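You operate a simulated robot arm through the tools that you are given. There is no shell and no other tool. Be economical: measure what you need, move in short steps, check, and stop when the job is done.

You are at the controls of a simulated two-armed robot. One attempt, no reset.

## Task
Pick up the bottle that says "cream" from the shelf of the socket board with one hand, pass it to the other hand and put it on the middle level of the grey steel shelf. Set down upright: bottle.

It is judged by the outcome, as a careful person would: the job done as asked, and still so three seconds after it is handed in. It fails if anything else is knocked over, pushed out of place, dropped, spilled or broken.

## Robot
Two 7-joint arms with two-finger parallel grippers on one trunk, on a base that drives. Base frame: it is fixed to the floor where the robot stands at the start and does not move with it; the origin is under the middle of the robot, x ahead of it, y to its left, z up. Units: cm, rad, N and s.
The left shoulder is at the start at [5, 16.1, 109.8], the right one opposite. With the tool pointing down near the work surface each hand reaches from about 22 to 68 cm from the robot's upright axis, wherever it stands, measured 20 degrees to its own side. Places, roughly: middle level of the grey steel shelf [40, -100, 90]. Payload 3.43 kg a hand.
Tool frame (each hand has its own): the origin (TCP) lies between the finger pads and is the grasp point; the fingertips stand 3 cm ahead of it; z points along the fingers, y is the line along which they close. Largest opening 9.4 cm; finger width 2.8, thickness 1; the body of the gripper, 5 by 9.6 cm, starts 5.5 cm behind the TCP.
Orientation is that of the tool frame in the base frame, as [roll, pitch, yaw] about the fixed x, y, z axes, in that order (R = Rz(yaw) Ry(pitch) Rx(roll)). With the fingers straight down and closing along the base's y, the tool's x points along the base's -x, its y along +y and its z along -z.

## Interface
- The arms move only by the tool step_arm. It takes "left_rows", "right_rows" or both (then of equal length, played together; a hand with none holds still); each is one flat list of numbers, 7 for each row, row after row: the gripper command, from -1 (fully open) to 1 (shut), values between in proportion, then the shift along the base's x, y, z in cm, then the turn, a rotation vector about the base's x, y, z in rad. In form: [hand, x, y, z, ax, ay, az, hand, x, y, z, ax, ay, az, ...]. A call has 1 to 20 rows; each row shifts and turns the commanded pose from where the row before left it. Rows are played at 5 a second. More than 5 cm and 0.15 rad between two rows, or a gripper value outside its range, and nothing of the call is played. A pose out of reach is approached as far as the arm can. The call stops where the force on the tool passes 40 N (or 10 N more than at its start, if that is more) or the arm is blocked; 0.2 s more then pass. The fingers move at their own pace (about 4.5 cm/s each) and stop on an object; they squeeze with about 43 N. The grip force told is the motor's: it shows also when the fingers shut on nothing. Time passes only in rows, and 0.2 s behind the last, so rows that do not move let the fingers close. It gives the time, the measured TCP pose, the force on the tool (base axes), the opening and the grip force at its end, in the units of the frame above (readings bear some noise), with the torque about the TCP (base axes, N m) and any sound that the robot's microphone picked up.
- Cameras (640 x 400 px; columns grow to the right, rows downward): "scene" is now at [12.49, -2.38, 121.99]; the picture's right is [-0.26, -0.97, 0.00], its down [-0.58, 0.16, -0.80] and it looks along [0.77, -0.21, -0.60] (base axes); focal length 214 px, centre (320, 200). "left" rides on the left gripper at [7.6, -1.4, -10.3] in its tool frame; the picture's right is [0.18, 0.98, 0.00], its down [-0.75, 0.14, -0.64] and it looks along [-0.63, 0.12, 0.77] (tool axes); focal length 243 px, centre (320, 200). "right" rides on the right gripper at [7.6, 1.4, -10.3] in its tool frame; the picture's right is [-0.18, 0.98, 0.00], its down [-0.75, -0.14, -0.64] and it looks along [-0.63, -0.12, 0.77] (tool axes); focal length 243 px, centre (320, 200). There is no depth. A picture from a camera that has moved, and an enlarged one, comes with that camera's place and axes in the base frame and with its lens.
- grab_frame(camera): a new picture of that camera. The clock stands still meanwhile.
- move_column(by): slides the trunk up (or, below 0, down) by that many cm; the arms and the scene camera ride with it, the base frame stays. It gives what a move gives, with no picture.
- roll_base(legs): drives the robot by 1 to 6 legs, each [ahead, left, turn to the left] in cm, cm and rad, along the robot's own axes; the way and the turn of a leg run together, so that a leg with both is an arc; at most 150 cm and 3.142 rad a leg. The arms and the cameras ride along, it lands a little off, and it stops where it bumps. It gives what a move gives.
- turn_head(pan, tilt): turns the head with the scene camera to pan (to the left, within 1.396 rad either way) and tilt (down, from -0.506 to 1.204), counted from straight ahead of the robot. It gives what a move gives.
- enlarge(camera, box): a new picture of the part [left, top, right, bottom] of that camera's present view, enlarged. The clock stands still meanwhile.
- close_job(): hands the job in; it is judged then, once.

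Work in short steps. Places have to be worked out from the pictures, the camera data and where the tool is seen: move nearer, look again, correct. Check each grasp and each placing, and mend what went wrong. You have 120 turns and 100 pictures in all, those below and enlarged ones among them. Open the grippers and draw the arms clear of the work before you hand the job in, unless the task says otherwise; then end with one line.

The tools are called after "Emit:" by a JSON object that holds its "method" and its "body". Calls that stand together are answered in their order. step_arm: Moves the arms, as the interface text tells. Its arguments: {"type":"object","properties":{"left_rows":{"type":"array"},"right_rows":{"type":"array"}},"required":[]} The other tools are called the same way: move_column (by) slides the trunk up or down; roll_base (legs) drives the base; turn_head (pan, tilt) turns the head that bears the scene camera; grab_frame (camera) takes a picture; enlarge (camera, box) takes an enlarged picture of a part of a camera's view; close_job () hands the job in.

At the start:

```text
time: 0.0
left_tcp_pos: [32.0, 13.35, 103.73]
left_tcp_rot: [3.141, 0.001, -3.141]
left_force: [-0.3, 0.3, -0.2]
left_ft_torque: [0.0, 0.01, 0.06]
left_gripper_width: 9.39
left_grasp_force: 0.0
right_tcp_pos: [37.26, -17.0, 105.34]
right_tcp_rot: [3.141, 0.001, 3.141]
right_force: [-0.5, 0.2, 1.2]
right_ft_torque: [-0.01, -0.04, 0.02]
right_gripper_width: 9.42
right_grasp_force: 0.0
trunk travel left (down, up): [-12.5, 14.2]
robot x, y, heading: [-0.13, -0.19, -0.002]
head pan, tilt: [-0.264, 0.646]
```

scene: 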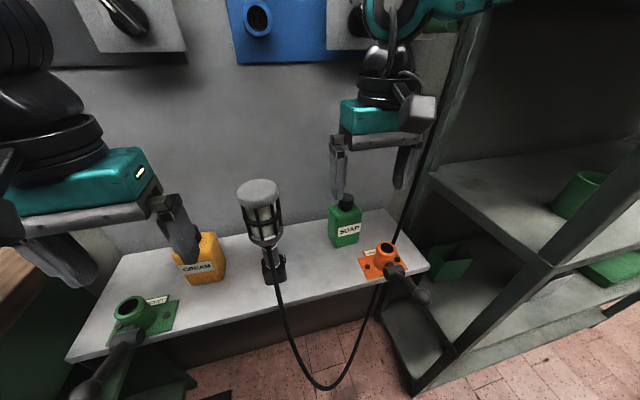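
right: 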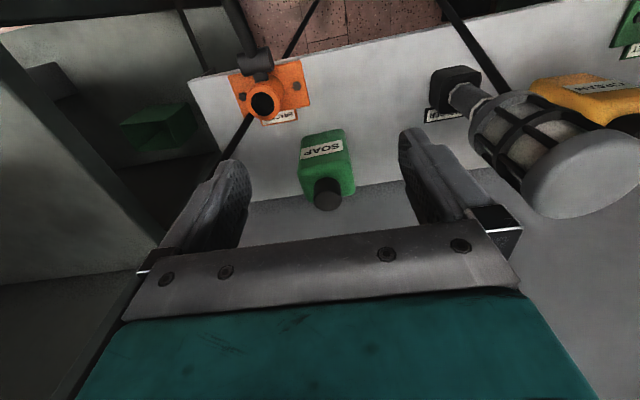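
left: 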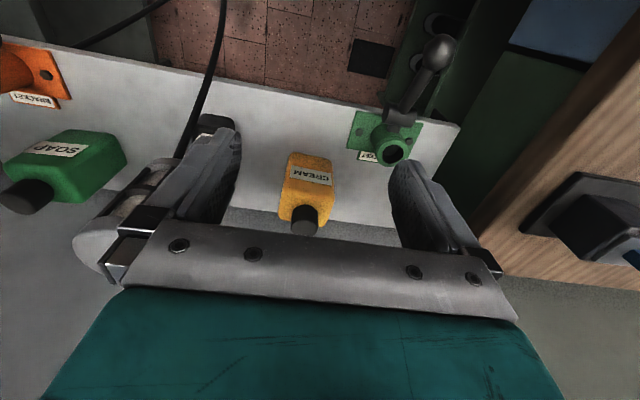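

Cream bottle triangulates to about (48.5, 14.5, z≈82). I look over the shelf and the bottle closer.

Emit:
{"method": "enlarge", "body": {"camera": "left", "box": [220, 100, 460, 250]}}

Emit:
{"method": "turn_head", "body": {"pan": -1.2, "tilt": 0.45}}

Emit:
{"method": "grab_frame", "body": {"camera": "scene"}}

```text
2.67 times, centred on (340, 175) of left
camera zoom: at [24.5, 11.84, 113.94], right [-0.19, 0.98, 0.0], down [0.75, 0.14, 0.64], along [0.63, 0.12, -0.77], focal length 647 px, centre (267, 267)
```

zoom: 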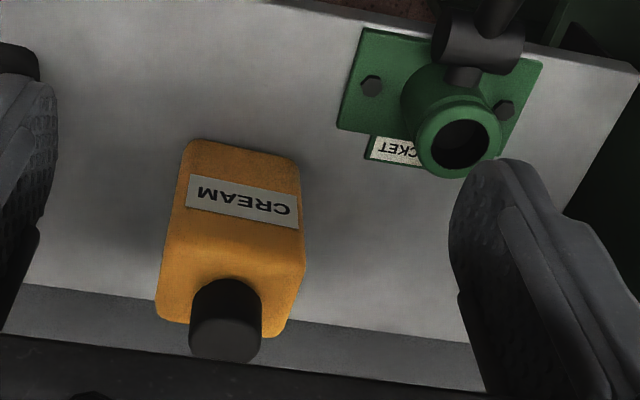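

```text
time: 1.2
left_tcp_pos: [32.07, 13.28, 103.65]
left_tcp_rot: [-3.141, 0.001, -3.139]
left_force: [-0.2, 0.1, 0.1]
left_ft_torque: [-0.02, -0.01, 0.01]
left_gripper_width: 9.38
left_grasp_force: 0.2
right_tcp_pos: [37.28, -16.98, 105.38]
right_tcp_rot: [3.141, -0.003, -3.14]
right_force: [-0.3, -0.4, -0.4]
right_ft_torque: [-0.02, -0.01, 0.0]
right_gripper_width: 9.4
right_grasp_force: 0.0
trunk travel left (down, up): [-12.5, 14.2]
robot x, y, heading: [-0.14, 0.21, 0.0]
head pan, tilt: [-1.201, 0.45]
```

```text
95 pictures are left
camera scene: at [7.43, -8.69, 123.73], right [-0.93, -0.36, 0.0], down [-0.16, 0.41, -0.9], along [0.33, -0.84, -0.44], focal length 214 px, centre (320, 200)
```

scene: 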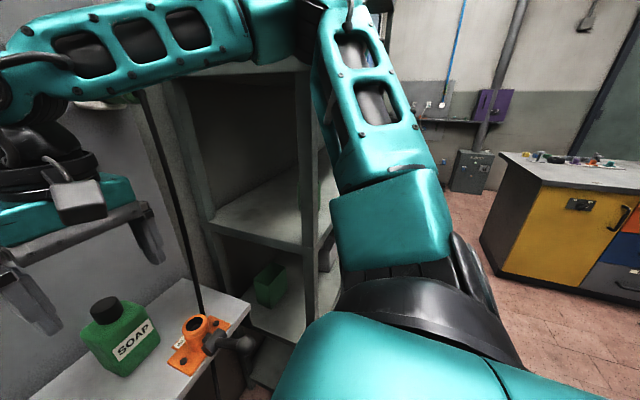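

Bottle seems ~7 cm wide along y, aligned with the base axes. I move the left hand forward well above it for a second view from its camera.

Emit:
{"method": "step_arm", "body": {"left_rows": [-1, 4, 0.4, 0, 0, 0, 0, -1, 4, 0.4, 0, 0, 0, 0, -1, 4, 0.4, 0, 0, 0, 0, -1, 0, 0, 0, 0, 0, 0]}}

Emit:
{"method": "turn_head", "body": {"pan": 0.2, "tilt": 0.7}}

Emit:
{"method": "enlarge", "body": {"camera": "left", "box": [200, 50, 440, 200]}}

Emit:
{"method": "grab_frame", "body": {"camera": "scene"}}

```text
time: 2.2
left_tcp_pos: [43.96, 14.66, 103.66]
left_tcp_rot: [3.141, -0.001, -3.139]
left_force: [0.7, 0.6, 0.2]
left_ft_torque: [0.01, 0.01, 0.02]
left_gripper_width: 9.4
left_grasp_force: 0.1
right_tcp_pos: [37.32, -16.83, 105.25]
right_tcp_rot: [-3.141, -0.002, -3.141]
right_force: [0.1, -0.2, -0.1]
right_ft_torque: [0.0, -0.01, -0.01]
right_gripper_width: 9.4
right_grasp_force: 0.1
trunk travel left (down, up): [-12.5, 14.2]
robot x, y, heading: [-0.17, 0.17, -0.004]
head pan, tilt: [-1.201, 0.45]
```

```text
time: 3.8
left_tcp_pos: [43.99, 14.61, 103.69]
left_tcp_rot: [3.141, 0.0, -3.14]
left_force: [0.2, -0.1, 0.4]
left_ft_torque: [0.01, -0.01, -0.01]
left_gripper_width: 9.38
left_grasp_force: 0.1
right_tcp_pos: [37.19, -16.91, 105.3]
right_tcp_rot: [-3.14, -0.001, -3.141]
right_force: [0.7, 0.1, 0.2]
right_ft_torque: [0.03, -0.01, 0.01]
right_gripper_width: 9.38
right_grasp_force: 0.0
trunk travel left (down, up): [-12.5, 14.2]
robot x, y, heading: [0.0, 0.09, 0.002]
head pan, tilt: [0.201, 0.7]
```

```text
2.67 times, centred on (320, 125) of left
camera zoom: at [36.48, 13.15, 113.89], right [-0.19, 0.98, 0.0], down [0.75, 0.14, 0.64], along [0.63, 0.12, -0.77], focal length 647 px, centre (320, 400)
```

zoom: 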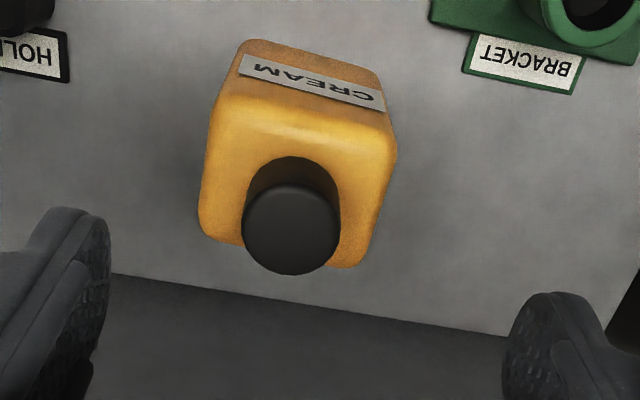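

```text
93 pictures are left
camera scene: at [12.43, 1.57, 121.52], right [0.2, -0.98, 0.0], down [-0.63, -0.13, -0.77], along [0.75, 0.15, -0.64], focal length 214 px, centre (320, 200)
```

scene: 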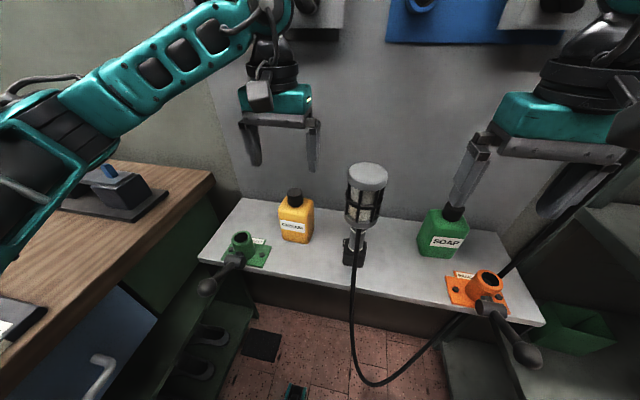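

Triangulated: cap top ≈ (47.0, 14.1, 92.3), body ≈ 80–89 high, ~6.7 wide. I go above it with the tips just over the cap and check.

Emit:
{"method": "step_arm", "body": {"left_rows": [-1, 3, -0.5, 0, 0, 0, 0, -1, 0, 0, -3, 0, 0, 0, -1, 0, 0, -3, 0, 0, 0, -1, 0, 0, 0, 0, 0, 0]}}

Emit:
{"method": "grab_frame", "body": {"camera": "left"}}

Emit:
{"method": "enlarge", "body": {"camera": "scene", "box": [200, 120, 360, 220]}}

```text
time: 4.8
left_tcp_pos: [47.16, 14.09, 97.65]
left_tcp_rot: [3.142, 0.001, -3.14]
left_force: [0.4, -0.6, -0.2]
left_ft_torque: [-0.03, -0.01, 0.0]
left_gripper_width: 9.42
left_grasp_force: 0.1
right_tcp_pos: [37.26, -16.91, 105.22]
right_tcp_rot: [3.14, 0.0, 3.141]
right_force: [-0.6, 0.5, 0.2]
right_ft_torque: [0.03, 0.02, -0.03]
right_gripper_width: 9.42
right_grasp_force: 0.1
trunk travel left (down, up): [-12.5, 14.2]
robot x, y, heading: [-0.26, 0.08, -0.001]
head pan, tilt: [0.201, 0.7]
```

```text
92 pictures are left
camera left: at [39.53, 12.63, 107.94], right [-0.19, 0.98, 0.0], down [0.75, 0.14, 0.64], along [0.63, 0.12, -0.77], focal length 243 px, centre (320, 200)
```

left: 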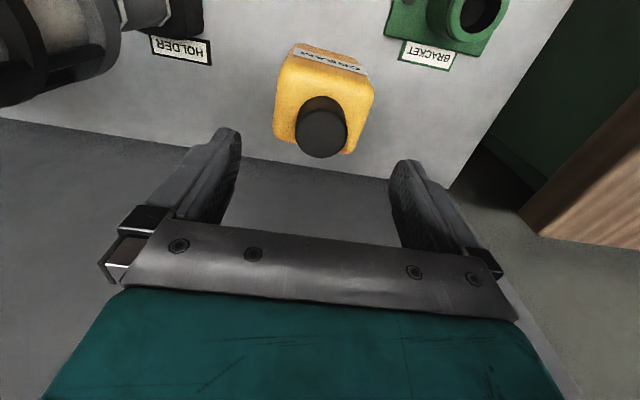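

```text
4.00 times, centred on (280, 170) of scene
camera zoom: at [12.42, 1.57, 121.52], right [0.2, -0.98, 0.0], down [-0.63, -0.13, -0.76], along [0.75, 0.15, -0.64], focal length 858 px, centre (480, 320)
```

zoom: 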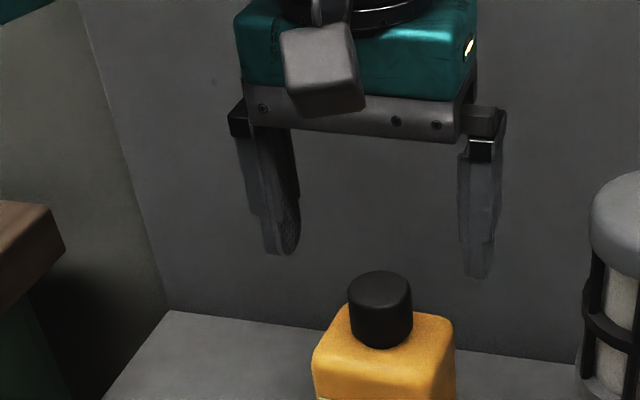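

Estimates agree (cap top z≈92.3–93, centre 47.1, 14.1). I descend to TCP z 89, fingers straddling the body's top.

Emit:
{"method": "step_arm", "body": {"left_rows": [-1, 0, 0, -3, 0, 0, 0, -1, 0, 0, -3, 0, 0, 0, -1, 0, 0, -1.5, 0, 0, 0, -1, 0, 0, -1.1, 0, 0, 0, -1, 0, 0, 0, 0, 0, 0]}}

Emit:
{"method": "grab_frame", "body": {"camera": "left"}}

Emit:
{"method": "enlarge", "body": {"camera": "scene", "box": [200, 140, 360, 240]}}

```text
time: 6.0
left_tcp_pos: [47.04, 14.06, 89.14]
left_tcp_rot: [-3.141, 0.001, -3.14]
left_force: [0.7, 0.0, 0.0]
left_ft_torque: [-0.02, 0.01, 0.0]
left_gripper_width: 9.42
left_grasp_force: 0.0
right_tcp_pos: [37.25, -16.88, 105.26]
right_tcp_rot: [3.14, 0.0, -3.141]
right_force: [0.1, 0.5, 0.1]
right_ft_torque: [-0.01, -0.01, 0.02]
right_gripper_width: 9.37
right_grasp_force: 0.1
trunk travel left (down, up): [-12.5, 14.2]
robot x, y, heading: [0.12, 0.25, -0.001]
head pan, tilt: [0.201, 0.7]
```

```text
90 pictures are left
camera left: at [39.53, 12.59, 99.35], right [-0.19, 0.98, 0.0], down [0.75, 0.14, 0.64], along [0.63, 0.12, -0.77], focal length 243 px, centre (320, 200)
```

left: 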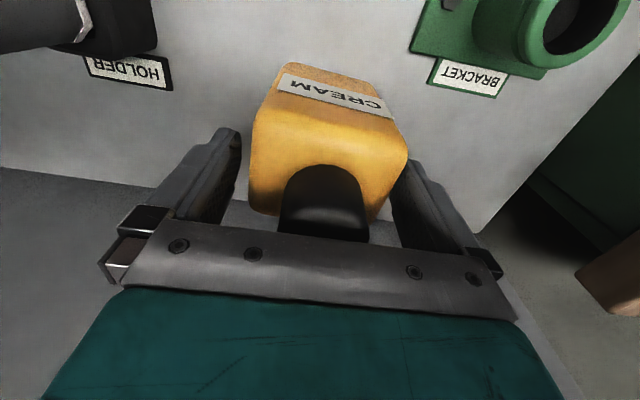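

```text
4.00 times, centred on (280, 190) of scene
camera zoom: at [12.42, 1.57, 121.52], right [0.2, -0.98, 0.0], down [-0.63, -0.13, -0.76], along [0.75, 0.15, -0.64], focal length 858 px, centre (480, 240)
```

zoom: 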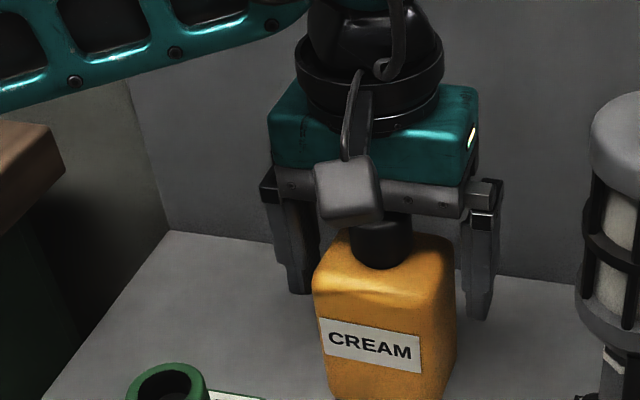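

Fingers straddle the body, bottle about 0.2 cm to +y. I correct slightly and close.

Emit:
{"method": "step_arm", "body": {"left_rows": [-1, 0, 0.2, 0, 0, 0, 0, 0.0, 0, 0, 0, 0, 0, 0, 1, 0, 0, 0, 0, 0, 0, 1, 0, 0, 0, 0, 0, 0, 1, 0, 0, 0, 0, 0, 0]}}

Emit:
{"method": "grab_frame", "body": {"camera": "left"}}

```text
time: 7.2
left_tcp_pos: [46.99, 14.29, 89.12]
left_tcp_rot: [3.141, 0.0, -3.139]
left_force: [0.5, -2.6, 0.4]
left_ft_torque: [-0.12, -0.05, 0.01]
left_gripper_width: 7.45
left_grasp_force: 43.1
right_tcp_pos: [37.29, -16.98, 105.29]
right_tcp_rot: [3.141, 0.001, -3.141]
right_force: [-0.2, 0.7, 0.4]
right_ft_torque: [-0.01, 0.02, -0.01]
right_gripper_width: 9.41
right_grasp_force: 0.0
trunk travel left (down, up): [-12.5, 14.2]
robot x, y, heading: [0.13, 0.24, -0.006]
head pan, tilt: [0.201, 0.7]
```

```text
88 pictures are left
camera left: at [39.52, 12.77, 99.38], right [-0.19, 0.98, 0.0], down [0.75, 0.14, 0.64], along [0.63, 0.12, -0.77], focal length 243 px, centre (320, 200)
```

left: 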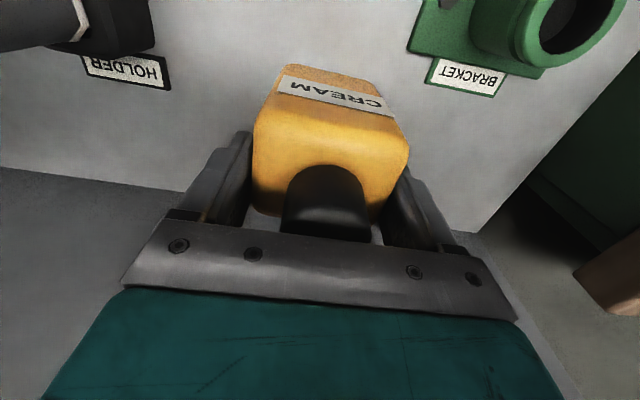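

Gripped at 7.45 cm. I lift in small steps and check that it hangs straight.

Emit:
{"method": "step_arm", "body": {"left_rows": [1, 0, 0, 1, 0, 0, 0, 1, 0, 0, 2, 0, 0, 0, 1, 0, 0, 3, 0, 0, 0, 1, 0, 0, 4, 0, 0, 0, 1, 0, 0, 4, 0, 0, 0, 1, 0, 0, 0, 0, 0, 0]}}

Emit:
{"method": "grab_frame", "body": {"camera": "scene"}}

```text
time: 8.6
left_tcp_pos: [47.06, 14.23, 103.19]
left_tcp_rot: [3.141, -0.002, -3.139]
left_force: [0.0, -0.1, -3.6]
left_ft_torque: [0.01, -0.02, 0.0]
left_gripper_width: 7.44
left_grasp_force: 42.3
right_tcp_pos: [37.3, -16.99, 105.31]
right_tcp_rot: [3.141, 0.0, 3.141]
right_force: [-0.3, -0.5, 0.0]
right_ft_torque: [0.01, -0.02, 0.0]
right_gripper_width: 9.42
right_grasp_force: 0.0
trunk travel left (down, up): [-12.5, 14.2]
robot x, y, heading: [-0.17, 0.08, 0.003]
head pan, tilt: [0.201, 0.7]
```

```text
87 pictures are left
camera scene: at [12.46, 1.59, 121.51], right [0.2, -0.98, 0.0], down [-0.63, -0.13, -0.76], along [0.75, 0.15, -0.64], focal length 214 px, centre (320, 200)
```

scene: 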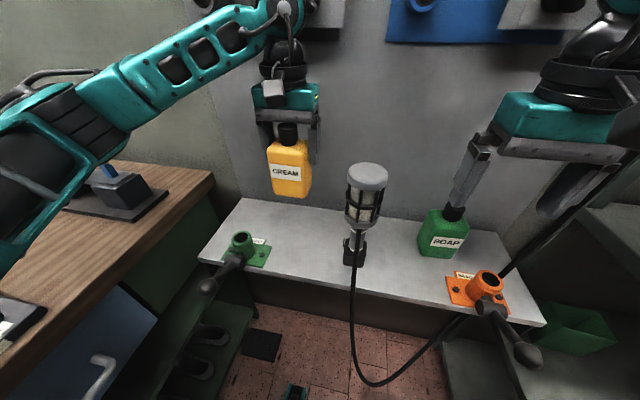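

Bottle held upright (≈0.37 kg). I draw the left hand back a bit and back the robot off for free space for the handover.

Emit:
{"method": "step_arm", "body": {"left_rows": [1, -4, 0, 1, 0, 0, 0, 1, -4, 0, 1, 0, 0, 0, 1, 0, 0, 0, 0, 0, 0]}}

Emit:
{"method": "roll_base", "body": {"legs": [[-25, 0, 0]]}}

Emit:
{"method": "turn_head", "body": {"pan": -0.8, "tilt": 0.4}}

Emit:
{"method": "grab_frame", "body": {"camera": "scene"}}

```text
time: 9.3
left_tcp_pos: [39.14, 14.19, 105.15]
left_tcp_rot: [3.141, 0.0, -3.139]
left_force: [0.1, 0.8, -4.0]
left_ft_torque: [0.0, -0.04, -0.01]
left_gripper_width: 7.42
left_grasp_force: 43.4
right_tcp_pos: [37.31, -16.96, 105.37]
right_tcp_rot: [-3.141, 0.0, 3.14]
right_force: [-0.3, -0.5, -0.5]
right_ft_torque: [0.01, 0.01, -0.01]
right_gripper_width: 9.42
right_grasp_force: 0.1
trunk travel left (down, up): [-12.5, 14.2]
robot x, y, heading: [0.27, -0.15, 0.002]
head pan, tilt: [0.201, 0.7]
```

```text
time: 11.2
left_tcp_pos: [14.18, 14.13, 105.14]
left_tcp_rot: [-3.14, 0.0, 3.141]
left_force: [0.3, 0.4, -3.9]
left_ft_torque: [0.01, -0.06, 0.05]
left_gripper_width: 7.43
left_grasp_force: 42.9
right_tcp_pos: [12.28, -16.97, 105.38]
right_tcp_rot: [3.141, -0.001, 3.141]
right_force: [0.6, -0.8, 0.6]
right_ft_torque: [-0.03, 0.02, -0.01]
right_gripper_width: 9.41
right_grasp_force: 0.0
trunk travel left (down, up): [-12.5, 14.2]
robot x, y, heading: [-24.7, 0.35, -0.003]
head pan, tilt: [0.201, 0.7]
```

```text
time: 12.4
left_tcp_pos: [14.13, 14.22, 105.09]
left_tcp_rot: [-3.139, 0.001, 3.141]
left_force: [-0.2, 0.7, -3.9]
left_ft_torque: [0.03, -0.04, 0.0]
left_gripper_width: 7.41
left_grasp_force: 43.1
right_tcp_pos: [12.27, -16.9, 105.19]
right_tcp_rot: [-3.141, 0.001, -3.141]
right_force: [0.4, -0.2, 0.5]
right_ft_torque: [-0.02, -0.01, -0.04]
right_gripper_width: 9.4
right_grasp_force: 0.1
trunk travel left (down, up): [-12.5, 14.2]
robot x, y, heading: [-24.66, 0.22, -0.006]
head pan, tilt: [-0.799, 0.4]
```

```text
86 pictures are left
camera scene: at [-14.42, -6.74, 124.2], right [-0.72, -0.7, 0.0], down [-0.27, 0.28, -0.92], along [0.64, -0.66, -0.39], focal length 214 px, centre (320, 200)
```

scene: 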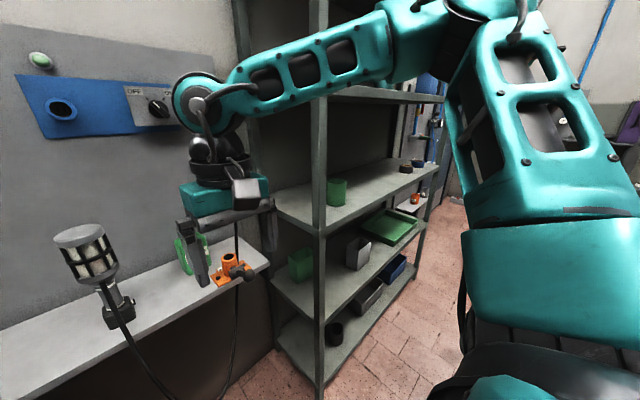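

The middle level (z≈90) carries a green cup at its near end and is free in the middle. Now I turn the right hand so its fingers point horizontally to +y (tool x up), away from the bottle.

Emit:
{"method": "step_arm", "body": {"right_rows": [-1, 0, -0.2, 0, 0.0806, 0.0806, -0.0806, -1, 0, -0.2, 0, 0.0806, 0.0806, -0.0806, -1, 0, -0.2, 0, 0.0806, 0.0806, -0.0806, -1, 0, -0.2, 0, 0.0806, 0.0806, -0.0806, -1, 0, -0.2, 0, 0.0806, 0.0806, -0.0806, -1, 0, -0.2, 0, 0.0806, 0.0806, -0.0806, -1, 0, -0.2, 0, 0.0806, 0.0806, -0.0806, -1, 0, -0.2, 0, 0.0806, 0.0806, -0.0806]}}

Emit:
{"method": "step_arm", "body": {"right_rows": [-1, 0, -0.2, 0, 0.0806, 0.0806, -0.0806, -1, 0, -0.2, 0, 0.0806, 0.0806, -0.0806, -1, 0, -0.2, 0, 0.0806, 0.0806, -0.0806, -1, 0, -0.2, 0, 0.0806, 0.0806, -0.0806, -1, 0, -0.2, 0, 0.0806, 0.0806, -0.0806, -1, 0, -0.2, 0, 0.0806, 0.0806, -0.0806, -1, 0, -0.2, 0, 0.0806, 0.0806, -0.0806, -1, 0, 0, 0, 0, 0, 0, -1, 0, 0, 0, 0, 0, 0]}}

Emit:
{"method": "turn_head", "body": {"pan": 0.0, "tilt": 0.6}}

Emit:
{"method": "grab_frame", "body": {"camera": "scene"}}

Emit:
{"method": "grab_frame", "body": {"camera": "right"}}

```text
time: 14.2
left_tcp_pos: [14.14, 14.27, 105.12]
left_tcp_rot: [3.141, -0.002, 3.141]
left_force: [-0.4, -0.2, -3.9]
left_ft_torque: [-0.01, -0.04, 0.02]
left_gripper_width: 7.41
left_grasp_force: 42.9
right_tcp_pos: [12.28, -18.53, 105.3]
right_tcp_rot: [2.653, -0.788, 2.651]
right_force: [0.4, 0.1, -0.5]
right_ft_torque: [0.03, -0.02, 0.0]
right_gripper_width: 9.4
right_grasp_force: 0.0
trunk travel left (down, up): [-12.5, 14.2]
robot x, y, heading: [-24.94, -0.22, 0.001]
head pan, tilt: [-0.799, 0.4]
```

```text
time: 16.2
left_tcp_pos: [14.16, 14.04, 105.09]
left_tcp_rot: [-3.139, -0.001, -3.141]
left_force: [0.3, -0.2, -3.4]
left_ft_torque: [0.0, -0.03, 0.01]
left_gripper_width: 7.44
left_grasp_force: 43.2
right_tcp_pos: [12.26, -19.98, 105.26]
right_tcp_rot: [-0.952, -1.57, -0.62]
right_force: [0.1, -0.9, 0.9]
right_ft_torque: [0.03, 0.02, 0.0]
right_gripper_width: 9.37
right_grasp_force: 0.0
trunk travel left (down, up): [-12.5, 14.2]
robot x, y, heading: [-25.42, -0.12, -0.006]
head pan, tilt: [-0.799, 0.4]
```

```text
time: 17.4
left_tcp_pos: [14.1, 14.17, 105.15]
left_tcp_rot: [-3.141, 0.0, -3.141]
left_force: [0.2, 0.3, -3.7]
left_ft_torque: [0.0, -0.05, 0.03]
left_gripper_width: 7.42
left_grasp_force: 42.9
right_tcp_pos: [12.31, -19.96, 105.28]
right_tcp_rot: [-1.107, -1.569, -0.466]
right_force: [0.3, -0.1, 0.2]
right_ft_torque: [-0.01, 0.0, -0.05]
right_gripper_width: 9.42
right_grasp_force: 0.0
trunk travel left (down, up): [-12.5, 14.2]
robot x, y, heading: [-25.08, -0.03, -0.003]
head pan, tilt: [0.0, 0.6]
```

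```text
85 pictures are left
camera scene: at [-12.04, -0.12, 122.38], right [0.0, -1.0, 0.0], down [-0.56, 0.0, -0.83], along [0.83, 0.0, -0.56], focal length 214 px, centre (320, 200)
```

scene: 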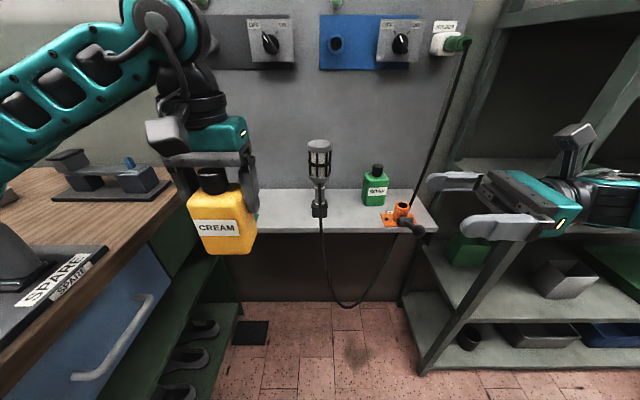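

```text
84 pictures are left
camera right: at [13.7, -30.13, 112.81], right [0.98, 0.0, -0.19], down [-0.14, -0.64, -0.75], along [-0.12, 0.77, -0.63], focal length 243 px, centre (320, 200)
```

right: 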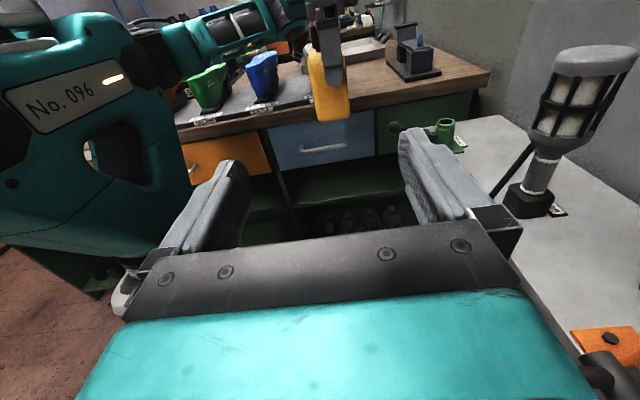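

Orientation is right. Bottle bottom ≈ 96.5. I bring the left to y≈4 and the right to the pre-grasp height z 99.4, x 14.1.

Emit:
{"method": "step_arm", "body": {"left_rows": [1, 0, -3.3, 0, 0, 0, 0, 1, 0, -3.3, 0, 0, 0, 0, 1, 0, -3.4, 0, 0, 0, 0, 1, 0, 0, 0, 0, 0, 0], "right_rows": [-1, 0.6, 2, -2, 0, 0, 0, -1, 0.6, 2, -2, 0, 0, 0, -1, 0.6, 2, -1.9, 0, 0, 0, -1, 0, 0, 0, 0, 0, 0]}}

Emit:
{"method": "grab_frame", "body": {"camera": "scene"}}

Emit:
{"method": "grab_frame", "body": {"camera": "right"}}

```text
time: 18.4
left_tcp_pos: [14.23, 4.12, 105.25]
left_tcp_rot: [3.141, 0.0, -3.141]
left_force: [0.4, -0.2, -4.4]
left_ft_torque: [0.01, -0.04, -0.01]
left_gripper_width: 7.4
left_grasp_force: 43.5
right_tcp_pos: [14.17, -14.02, 99.38]
right_tcp_rot: [-1.117, -1.57, -0.454]
right_force: [0.4, -1.5, 0.6]
right_ft_torque: [-0.01, 0.02, 0.0]
right_gripper_width: 9.37
right_grasp_force: 0.0
trunk travel left (down, up): [-12.5, 14.2]
robot x, y, heading: [-24.75, -0.2, 0.003]
head pan, tilt: [0.0, 0.6]
```

```text
83 pictures are left
camera scene: at [-12.04, -0.11, 122.38], right [0.0, -1.0, 0.0], down [-0.57, 0.0, -0.82], along [0.82, 0.0, -0.57], focal length 214 px, centre (320, 200)
```

scene: 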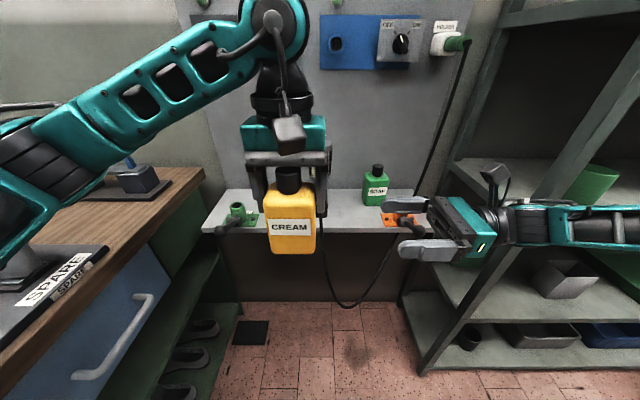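

```text
82 pictures are left
camera right: at [15.51, -24.24, 106.89], right [0.98, 0.0, -0.19], down [-0.14, -0.64, -0.75], along [-0.12, 0.77, -0.63], focal length 243 px, centre (320, 200)
```

right: 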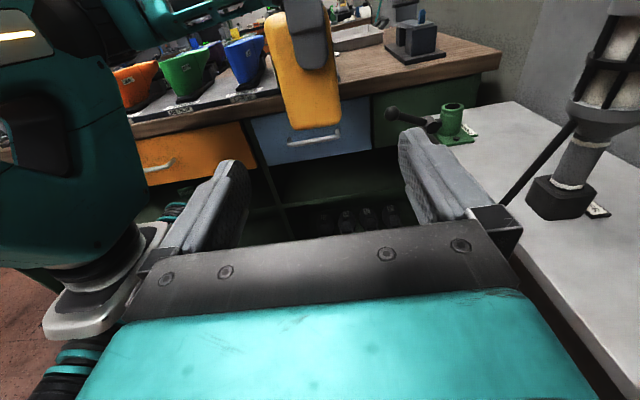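

Seen from the right camera the body spans x≈10.2–15.9, so I centre the right hand at x≈13.2 and advance to y≈-1 first.

Emit:
{"method": "step_arm", "body": {"right_rows": [-1, -0.5, 3, 0, 0, 0, 0, -1, -0.5, 3, 0, 0, 0, 0, -1, 0, 3, 0, 0, 0, 0, -1, 0, 3, 0, 0, 0, 0, -1, 0, 0, 0, 0, 0, 0]}}

Emit:
{"method": "grab_frame", "body": {"camera": "right"}}

Emit:
{"method": "enlarge", "body": {"camera": "scene", "box": [200, 130, 440, 280]}}

```text
time: 19.6
left_tcp_pos: [14.13, 4.22, 105.31]
left_tcp_rot: [3.141, 0.001, 3.141]
left_force: [-0.4, 0.0, -3.8]
left_ft_torque: [0.0, -0.03, -0.02]
left_gripper_width: 7.43
left_grasp_force: 43.4
right_tcp_pos: [13.05, -1.88, 99.34]
right_tcp_rot: [-1.159, -1.568, -0.413]
right_force: [-0.9, -0.3, -0.4]
right_ft_torque: [-0.02, 0.01, -0.01]
right_gripper_width: 9.41
right_grasp_force: 0.1
trunk travel left (down, up): [-12.5, 14.2]
robot x, y, heading: [-25.0, -0.37, -0.001]
head pan, tilt: [0.0, 0.6]
```

```text
81 pictures are left
camera right: at [14.49, -12.12, 106.8], right [0.98, 0.0, -0.19], down [-0.14, -0.64, -0.75], along [-0.12, 0.77, -0.63], focal length 243 px, centre (320, 200)
```

right: 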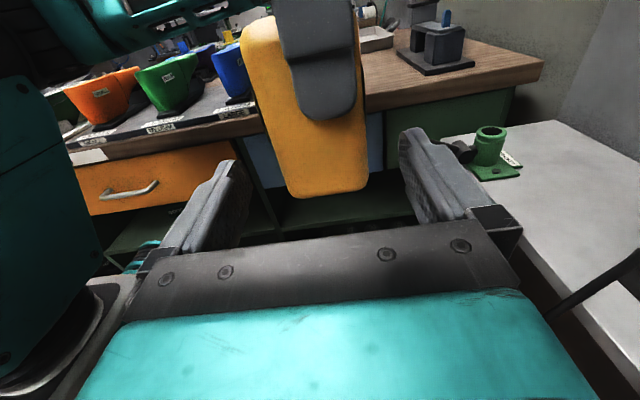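

```text
2.67 times, centred on (320, 205) of scene
camera zoom: at [-12.04, -0.13, 122.38], right [0.0, -1.0, 0.0], down [-0.57, 0.0, -0.82], along [0.82, 0.0, -0.57], focal length 572 px, centre (320, 187)
```

zoom: 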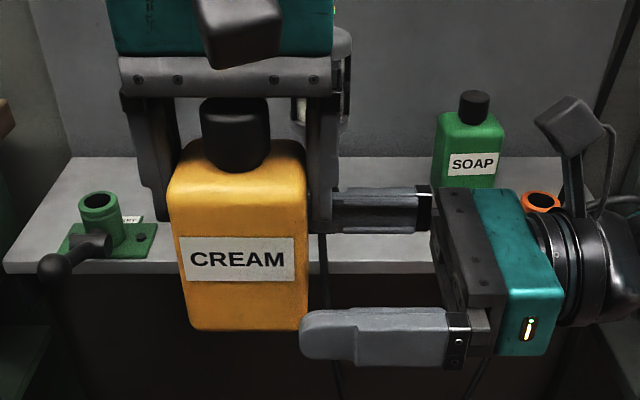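

Well centred with vertical clearance. Advance to y≈3.4 in small steps.

Emit:
{"method": "step_arm", "body": {"right_rows": [-1, 0, 2, 0, 0, 0, 0, -1, 0, 2, 0, 0, 0, 0, -1, 0, 1.3, 0, 0, 0, 0, -1, 0, 0, 0, 0, 0, 0]}}

Emit:
{"method": "grab_frame", "body": {"camera": "right"}}

Emit:
{"method": "enlarge", "body": {"camera": "scene", "box": [200, 130, 440, 280]}}

```text
time: 20.6
left_tcp_pos: [14.13, 4.22, 105.29]
left_tcp_rot: [3.141, 0.001, 3.14]
left_force: [-0.2, 0.4, -3.4]
left_ft_torque: [-0.02, -0.06, 0.0]
left_gripper_width: 7.44
left_grasp_force: 43.0
right_tcp_pos: [12.59, 2.33, 100.35]
right_tcp_rot: [-2.139, -1.57, 0.569]
right_force: [-0.1, 0.4, 0.3]
right_ft_torque: [-0.01, 0.02, -0.04]
right_gripper_width: 9.4
right_grasp_force: 0.0
right hand out of reach, approached as far as the arm can: row 2, 3
trunk travel left (down, up): [-12.5, 14.2]
robot x, y, heading: [-24.9, 0.42, -0.006]
head pan, tilt: [0.0, 0.6]
```

```text
79 pictures are left
camera right: at [14.08, -7.87, 107.79], right [0.98, 0.0, -0.19], down [-0.14, -0.64, -0.75], along [-0.12, 0.77, -0.63], focal length 243 px, centre (320, 200)
```

right: 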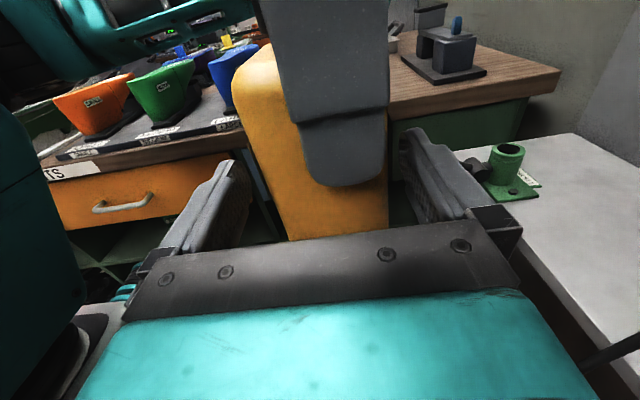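

```text
2.67 times, centred on (320, 205) of scene
camera zoom: at [-12.04, -0.12, 122.38], right [0.0, -1.0, 0.0], down [-0.57, 0.0, -0.82], along [0.82, 0.0, -0.57], focal length 572 px, centre (320, 187)
```

zoom: 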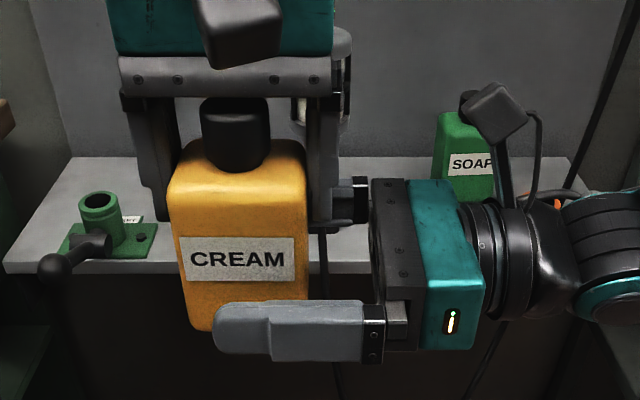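

Right hand hit its reach limit (z crept up 1 cm). I back it to y≈0 and then bring the left hand to it instead.

Emit:
{"method": "step_arm", "body": {"right_rows": [-1, 0, -2.2, 0, 0, 0, 0, -1, 0, -2.2, 0, 0, 0, 0, -1, 0, 0, 0, 0, 0, 0]}}

```text
time: 21.4
left_tcp_pos: [14.1, 4.21, 105.28]
left_tcp_rot: [-3.141, -0.001, -3.141]
left_force: [0.8, 0.4, -3.7]
left_ft_torque: [0.02, -0.03, 0.02]
left_gripper_width: 7.43
left_grasp_force: 42.6
right_tcp_pos: [12.63, -2.07, 100.36]
right_tcp_rot: [-1.222, -1.569, -0.347]
right_force: [0.5, 0.1, 0.2]
right_ft_torque: [0.01, -0.01, 0.01]
right_gripper_width: 9.39
right_grasp_force: 0.0
trunk travel left (down, up): [-12.5, 14.2]
robot x, y, heading: [-25.31, -0.12, -0.005]
head pan, tilt: [0.0, 0.6]
```

I lower the right to z 99.3 and x 13.2, then move the bottle toward it.

Emit:
{"method": "step_arm", "body": {"left_rows": [1, 0, 0, 0, 0, 0, 0, 1, 0, 0, 0, 0, 0, 0, 1, 0, -2, 0, 0, 0, 0, 1, 0, -2, 0, 0, 0, 0, 1, 0, -1.7, 0, 0, 0, 0, 1, 0, 0, 0, 0, 0, 0], "right_rows": [-1, 0.6, 0, -1.1, 0, 0, 0, -1, 0, 0, 0, 0, 0, 0, -1, 0, 0, 0, 0, 0, 0, -1, 0, 0, 0, 0, 0, 0, -1, 0, 0, 0, 0, 0, 0, -1, 0, 0, 0, 0, 0, 0]}}

Emit:
{"method": "grab_frame", "body": {"camera": "right"}}

Emit:
{"method": "enlarge", "body": {"camera": "scene", "box": [220, 130, 460, 280]}}

```text
time: 22.8
left_tcp_pos: [14.22, -1.61, 105.24]
left_tcp_rot: [-3.139, 0.0, -3.14]
left_force: [0.3, 1.1, -4.0]
left_ft_torque: [-0.01, -0.05, -0.01]
left_gripper_width: 7.45
left_grasp_force: 43.4
right_tcp_pos: [13.09, -2.17, 99.19]
right_tcp_rot: [-1.079, -1.569, -0.494]
right_force: [0.3, 0.6, -0.3]
right_ft_torque: [0.0, 0.0, 0.0]
right_gripper_width: 9.41
right_grasp_force: 0.1
trunk travel left (down, up): [-12.5, 14.2]
robot x, y, heading: [-25.17, 0.17, -0.001]
head pan, tilt: [0.0, 0.6]
```

```text
77 pictures are left
camera right: at [14.65, -12.28, 106.71], right [0.98, 0.0, -0.19], down [-0.14, -0.64, -0.75], along [-0.12, 0.77, -0.63], focal length 243 px, centre (320, 200)
```

right: 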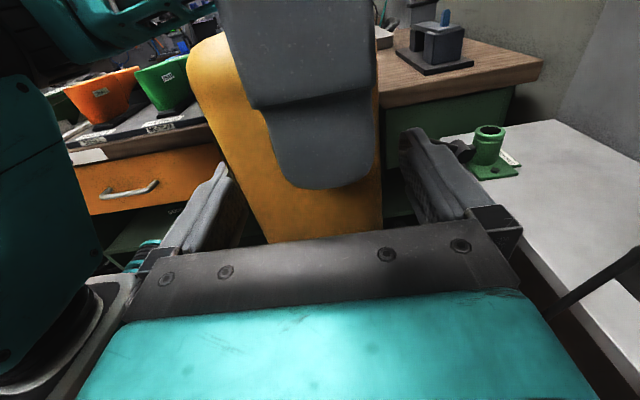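

```text
2.67 times, centred on (340, 205) of scene
camera zoom: at [-12.04, -0.12, 122.38], right [0.0, -1.0, 0.0], down [-0.57, 0.0, -0.82], along [0.82, 0.0, -0.57], focal length 572 px, centre (267, 187)
```

zoom: 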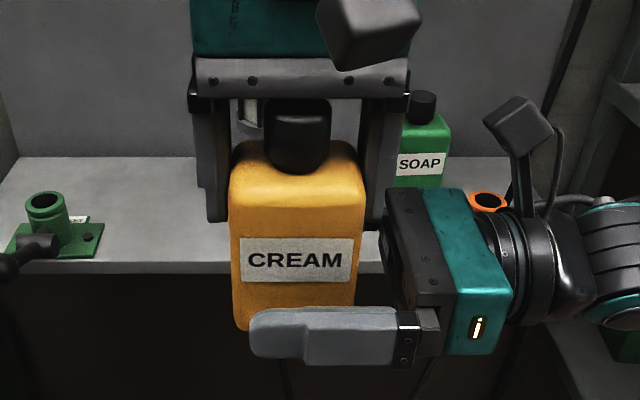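

Bottle is centred between the right fingers. Close the right hand.

Emit:
{"method": "step_arm", "body": {"right_rows": [0, 0, 0, 0, 0, 0, 0, 0.5, 0, 0, 0, 0, 0, 0, 1, 0, 0, 0, 0, 0, 0, 1, 0, 0, 0, 0, 0, 0, 1, 0, 0, 0, 0, 0, 0]}}

Emit:
{"method": "grab_frame", "body": {"camera": "right"}}

```text
time: 24.0
left_tcp_pos: [14.14, -1.59, 105.15]
left_tcp_rot: [-3.139, 0.0, -3.14]
left_force: [3.5, -1.0, -4.1]
left_ft_torque: [0.05, -0.17, 0.39]
left_gripper_width: 7.42
left_grasp_force: 43.1
right_tcp_pos: [13.16, -2.16, 99.24]
right_tcp_rot: [-1.095, -1.57, -0.477]
right_force: [-2.8, 1.2, 0.3]
right_ft_torque: [-0.16, -0.06, -0.36]
right_gripper_width: 6.22
right_grasp_force: 43.3
trunk travel left (down, up): [-12.5, 14.2]
robot x, y, heading: [-25.4, -0.21, -0.003]
head pan, tilt: [0.0, 0.6]
```

```text
75 pictures are left
camera right: at [14.64, -12.28, 106.71], right [0.98, 0.0, -0.19], down [-0.14, -0.64, -0.75], along [-0.12, 0.77, -0.63], focal length 243 px, centre (320, 200)
```

right: 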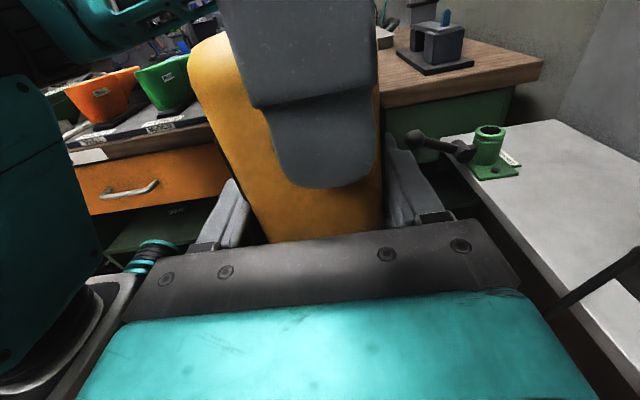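

Right holds at 6.2 cm, forces small. Release with the left and raise it clear.

Emit:
{"method": "step_arm", "body": {"left_rows": [-1, 0, 0, 0, 0, 0, 0, -1, 0, 0, 0, 0, 0, 0, -1, 0, 0, 0, 0, 0, 0, -1, 0, 0, 2, 0, 0, 0, -1, 0, 0, 3, 0, 0, 0, -1, 0, 0, 0, 0, 0, 0]}}

Emit:
{"method": "enlarge", "body": {"camera": "scene", "box": [220, 130, 460, 280]}}

```text
time: 25.4
left_tcp_pos: [14.29, -1.5, 110.2]
left_tcp_rot: [-3.141, 0.0, 3.141]
left_force: [-0.2, 0.8, -0.2]
left_ft_torque: [0.0, 0.02, 0.02]
left_gripper_width: 9.39
left_grasp_force: 0.1
right_tcp_pos: [13.23, -2.06, 99.2]
right_tcp_rot: [-1.153, -1.569, -0.418]
right_force: [0.5, -0.9, 0.2]
right_ft_torque: [-0.03, 0.0, -0.02]
right_gripper_width: 6.2
right_grasp_force: 43.1
trunk travel left (down, up): [-12.5, 14.2]
robot x, y, heading: [-25.06, 0.33, 0.001]
head pan, tilt: [0.0, 0.6]
```

```text
2.67 times, centred on (340, 205) of scene
camera zoom: at [-12.03, -0.12, 122.37], right [0.0, -1.0, 0.0], down [-0.57, 0.0, -0.82], along [0.82, 0.0, -0.57], focal length 572 px, centre (267, 187)
```

zoom: 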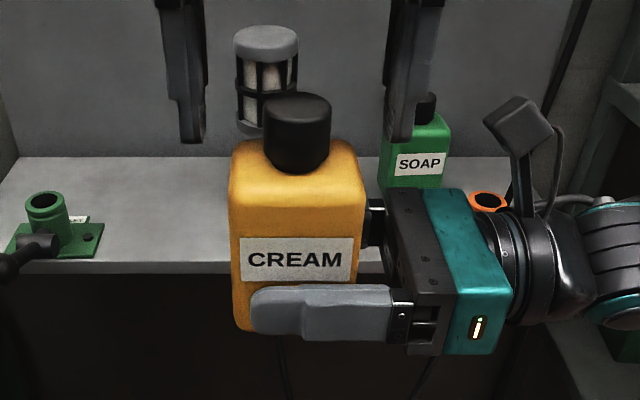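

The bottle stays in the right hand. Left hand goes up and away to the left.

Emit:
{"method": "step_arm", "body": {"left_rows": [-1, 0, 0, 4, 0, 0, 0, -1, 0, 3, 2, 0, 0, 0, -1, 0, 4, 0, 0, 0, 0, -1, 0, 4, 0, 0, 0, 0, -1, 0, 4, 0, 0, 0, 0, -1, -3, 4, 0, 0, 0, 0, -1, 0, 0, 0, 0, 0, 0]}}

Emit:
{"method": "grab_frame", "body": {"camera": "scene"}}

```text
time: 27.0
left_tcp_pos: [11.13, 17.4, 116.13]
left_tcp_rot: [-3.141, -0.001, 3.141]
left_force: [0.0, -0.1, 0.2]
left_ft_torque: [-0.03, 0.0, 0.02]
left_gripper_width: 9.42
left_grasp_force: 0.2
right_tcp_pos: [13.13, -2.06, 99.11]
right_tcp_rot: [-1.199, -1.569, -0.376]
right_force: [0.7, 0.0, 0.6]
right_ft_torque: [-0.03, 0.02, 0.01]
right_gripper_width: 6.21
right_grasp_force: 42.9
trunk travel left (down, up): [-12.5, 14.2]
robot x, y, heading: [-24.98, 0.06, 0.0]
head pan, tilt: [0.0, 0.6]
```

```text
73 pictures are left
camera scene: at [-12.02, -0.14, 122.37], right [0.0, -1.0, 0.0], down [-0.57, 0.0, -0.82], along [0.82, 0.0, -0.57], focal length 214 px, centre (320, 200)
```

scene: 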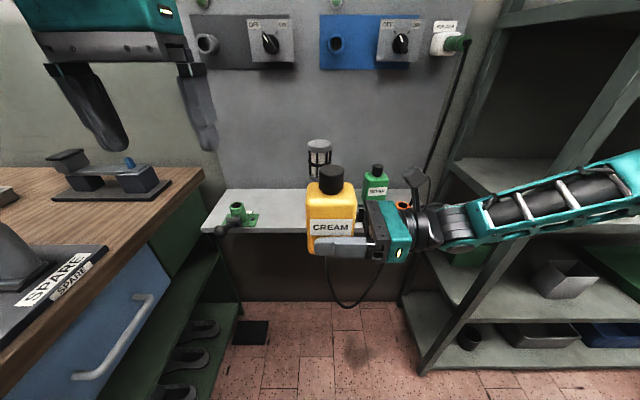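

Secure. I back off a little more for room before turning the right hand forward, then check the view to the right.

Emit:
{"method": "roll_base", "body": {"legs": [[-15, 0, 0]]}}

Emit:
{"method": "turn_head", "body": {"pan": -1.0, "tilt": 0.5}}

Emit:
{"method": "grab_frame", "body": {"camera": "scene"}}

```text
time: 28.3
left_tcp_pos: [-3.9, 17.4, 116.04]
left_tcp_rot: [-3.14, -0.001, 3.14]
left_force: [-0.5, 0.5, 0.2]
left_ft_torque: [0.0, 0.01, 0.0]
left_gripper_width: 9.4
left_grasp_force: 0.1
right_tcp_pos: [-1.91, -2.17, 99.31]
right_tcp_rot: [-0.941, -1.571, -0.632]
right_force: [0.0, 0.2, -0.3]
right_ft_torque: [-0.03, 0.02, -0.04]
right_gripper_width: 6.22
right_grasp_force: 43.0
trunk travel left (down, up): [-12.5, 14.2]
robot x, y, heading: [-39.87, 0.26, -0.003]
head pan, tilt: [0.0, 0.6]
```

```text
time: 29.6
left_tcp_pos: [-3.72, 17.35, 115.95]
left_tcp_rot: [-3.14, 0.0, 3.14]
left_force: [0.6, -0.1, 0.1]
left_ft_torque: [0.0, 0.0, -0.01]
left_gripper_width: 9.4
left_grasp_force: 0.1
right_tcp_pos: [-1.7, -2.08, 99.16]
right_tcp_rot: [-1.303, -1.569, -0.27]
right_force: [-0.4, -0.1, 0.6]
right_ft_torque: [-0.03, -0.02, -0.02]
right_gripper_width: 6.23
right_grasp_force: 43.0
trunk travel left (down, up): [-12.5, 14.2]
robot x, y, heading: [-40.0, -0.06, -0.003]
head pan, tilt: [-1.0, 0.499]
```

```text
72 pictures are left
camera scene: at [-30.94, -7.75, 123.28], right [-0.84, -0.54, 0.0], down [-0.26, 0.4, -0.88], along [0.47, -0.74, -0.48], focal length 214 px, centre (320, 200)
```

scene: 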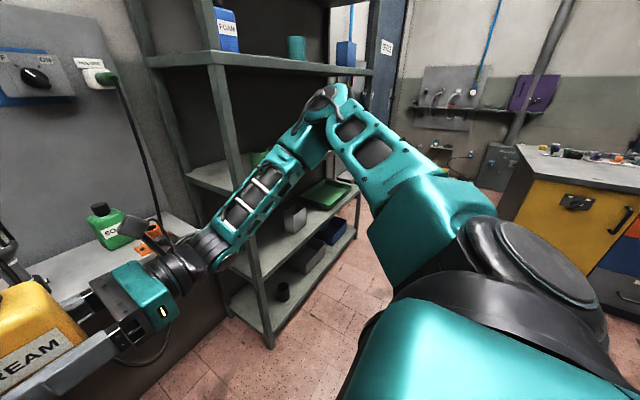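

Elbow has free room. Turn the right hand from +y to +x while moving it forward and right, bottle kept upright.

Emit:
{"method": "step_arm", "body": {"right_rows": [1, 1.36, -1.27, 0.2, 0, 0, -0.1428, 1, 1.36, -1.27, 0.2, 0, 0, -0.1428, 1, 1.36, -1.27, 0.2, 0, 0, -0.1428, 1, 1.36, -1.27, 0.2, 0, 0, -0.1428, 1, 1.36, -1.27, 0.2, 0, 0, -0.1428, 1, 1.36, -1.27, 0.2, 0, 0, -0.1428]}}

Emit:
{"method": "step_arm", "body": {"right_rows": [1, 1.36, -1.27, 0.2, 0, 0, -0.1428, 1, 1.36, -1.27, 0.2, 0, 0, -0.1428, 1, 1.36, -1.27, 0.2, 0, 0, -0.1428, 1, 1.36, -1.27, 0.2, 0, 0, -0.1428, 1, 1.36, -1.27, 0.2, 0, 0, -0.1428, 1, 0, 0, 0, 0, 0, 0]}}

Emit:
{"method": "grab_frame", "body": {"camera": "scene"}}

Emit:
{"method": "grab_frame", "body": {"camera": "right"}}

```text
time: 31.0
left_tcp_pos: [-3.61, 17.36, 116.09]
left_tcp_rot: [-3.141, -0.002, 3.14]
left_force: [-0.3, -0.2, -0.3]
left_ft_torque: [-0.01, 0.01, -0.01]
left_gripper_width: 9.41
left_grasp_force: 0.0
right_tcp_pos: [11.42, -22.38, 104.64]
right_tcp_rot: [-2.006, -1.565, -0.412]
right_force: [0.2, -0.2, -3.5]
right_ft_torque: [-0.02, 0.0, -0.03]
right_gripper_width: 6.2
right_grasp_force: 43.2
right hand out of reach, approached as far as the arm can: row 3, 4, 5, 6
trunk travel left (down, up): [-12.5, 14.2]
robot x, y, heading: [-39.98, 0.17, -0.004]
head pan, tilt: [-1.0, 0.499]
```

```text
time: 32.0
left_tcp_pos: [-3.81, 17.34, 116.2]
left_tcp_rot: [3.142, -0.001, 3.139]
left_force: [0.1, -0.7, 0.1]
left_ft_torque: [0.03, -0.01, 0.0]
left_gripper_width: 9.4
left_grasp_force: 0.1
right_tcp_pos: [19.23, -42.99, 107.93]
right_tcp_rot: [-2.884, -1.563, -0.015]
right_force: [-13.0, 4.6, -2.7]
right_ft_torque: [-0.11, -0.2, -0.19]
right_gripper_width: 6.23
right_grasp_force: 42.8
right hand out of reach, approached as far as the arm can: row 1, 2, 3, 4
trunk travel left (down, up): [-12.5, 14.2]
robot x, y, heading: [-40.07, -0.05, -0.006]
head pan, tilt: [-1.0, 0.499]
stopped in row 4 (right hand): the force on the tool passed its limit at 83 N (the readings are from after the stop); the commanded pose is now the measured one
```

```text
71 pictures are left
camera scene: at [-31.12, -7.76, 123.3], right [-0.84, -0.54, 0.0], down [-0.26, 0.4, -0.88], along [0.47, -0.74, -0.48], focal length 214 px, centre (320, 200)
```

scene: 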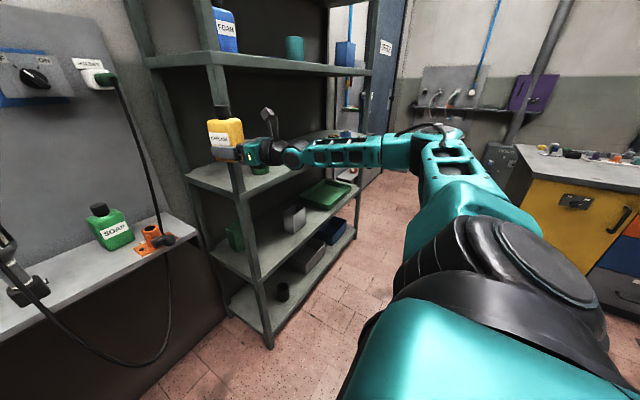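

```text
70 pictures are left
camera right: at [9.64, -46.71, 115.51], right [0.23, -0.95, -0.19], down [-0.66, -0.02, -0.75], along [0.71, 0.3, -0.64], focal length 243 px, centre (320, 200)
```

right: 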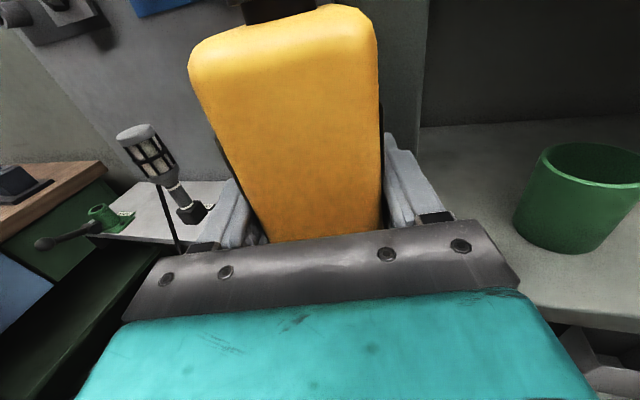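

The arm swung wide while out of reach and the bottle bumped the shelf's front post; bottle is still held upright and shelf items stand. I pull straight back first.

Emit:
{"method": "step_arm", "body": {"right_rows": [1, -1.5, 0, 0, 0, 0, 0, 1, -2, 0, 0, 0, 0, 0, 1, -2, 0, 0, 0, 0, 0, 1, 0, 0, 0, 0, 0, 0]}}

Emit:
{"method": "grab_frame", "body": {"camera": "scene"}}

Emit:
{"method": "grab_frame", "body": {"camera": "right"}}

```text
time: 33.0
left_tcp_pos: [-3.68, 17.32, 116.0]
left_tcp_rot: [3.14, -0.002, 3.14]
left_force: [0.7, 0.6, -0.5]
left_ft_torque: [0.02, 0.04, -0.01]
left_gripper_width: 9.39
left_grasp_force: 0.1
right_tcp_pos: [14.41, -43.57, 107.96]
right_tcp_rot: [2.887, -1.557, 0.499]
right_force: [0.6, 0.0, -3.1]
right_ft_torque: [0.03, 0.03, 0.0]
right_gripper_width: 6.22
right_grasp_force: 43.2
right hand out of reach, approached as far as the arm can: row 3
trunk travel left (down, up): [-12.5, 14.2]
robot x, y, heading: [-40.12, -0.21, -0.005]
head pan, tilt: [-1.0, 0.499]
```

```text
69 pictures are left
camera scene: at [-30.94, -7.78, 123.28], right [-0.84, -0.54, 0.0], down [-0.26, 0.4, -0.88], along [0.47, -0.74, -0.48], focal length 214 px, centre (320, 200)
```

scene: 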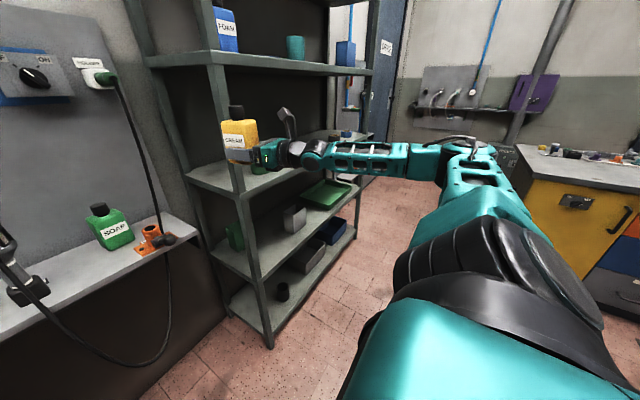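

```text
68 pictures are left
camera right: at [4.93, -47.25, 115.63], right [0.23, -0.96, -0.18], down [-0.67, -0.02, -0.74], along [0.71, 0.29, -0.64], focal length 243 px, centre (320, 200)
```

right: 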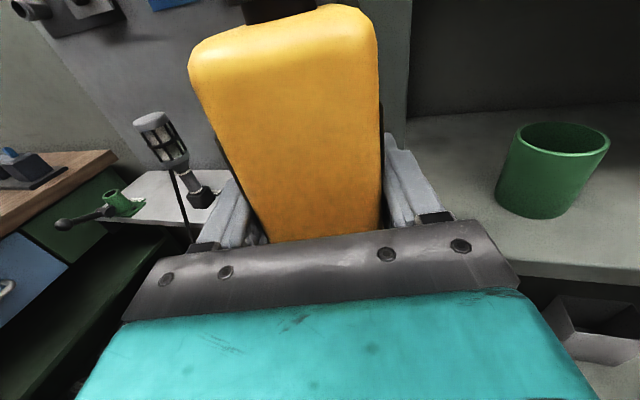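

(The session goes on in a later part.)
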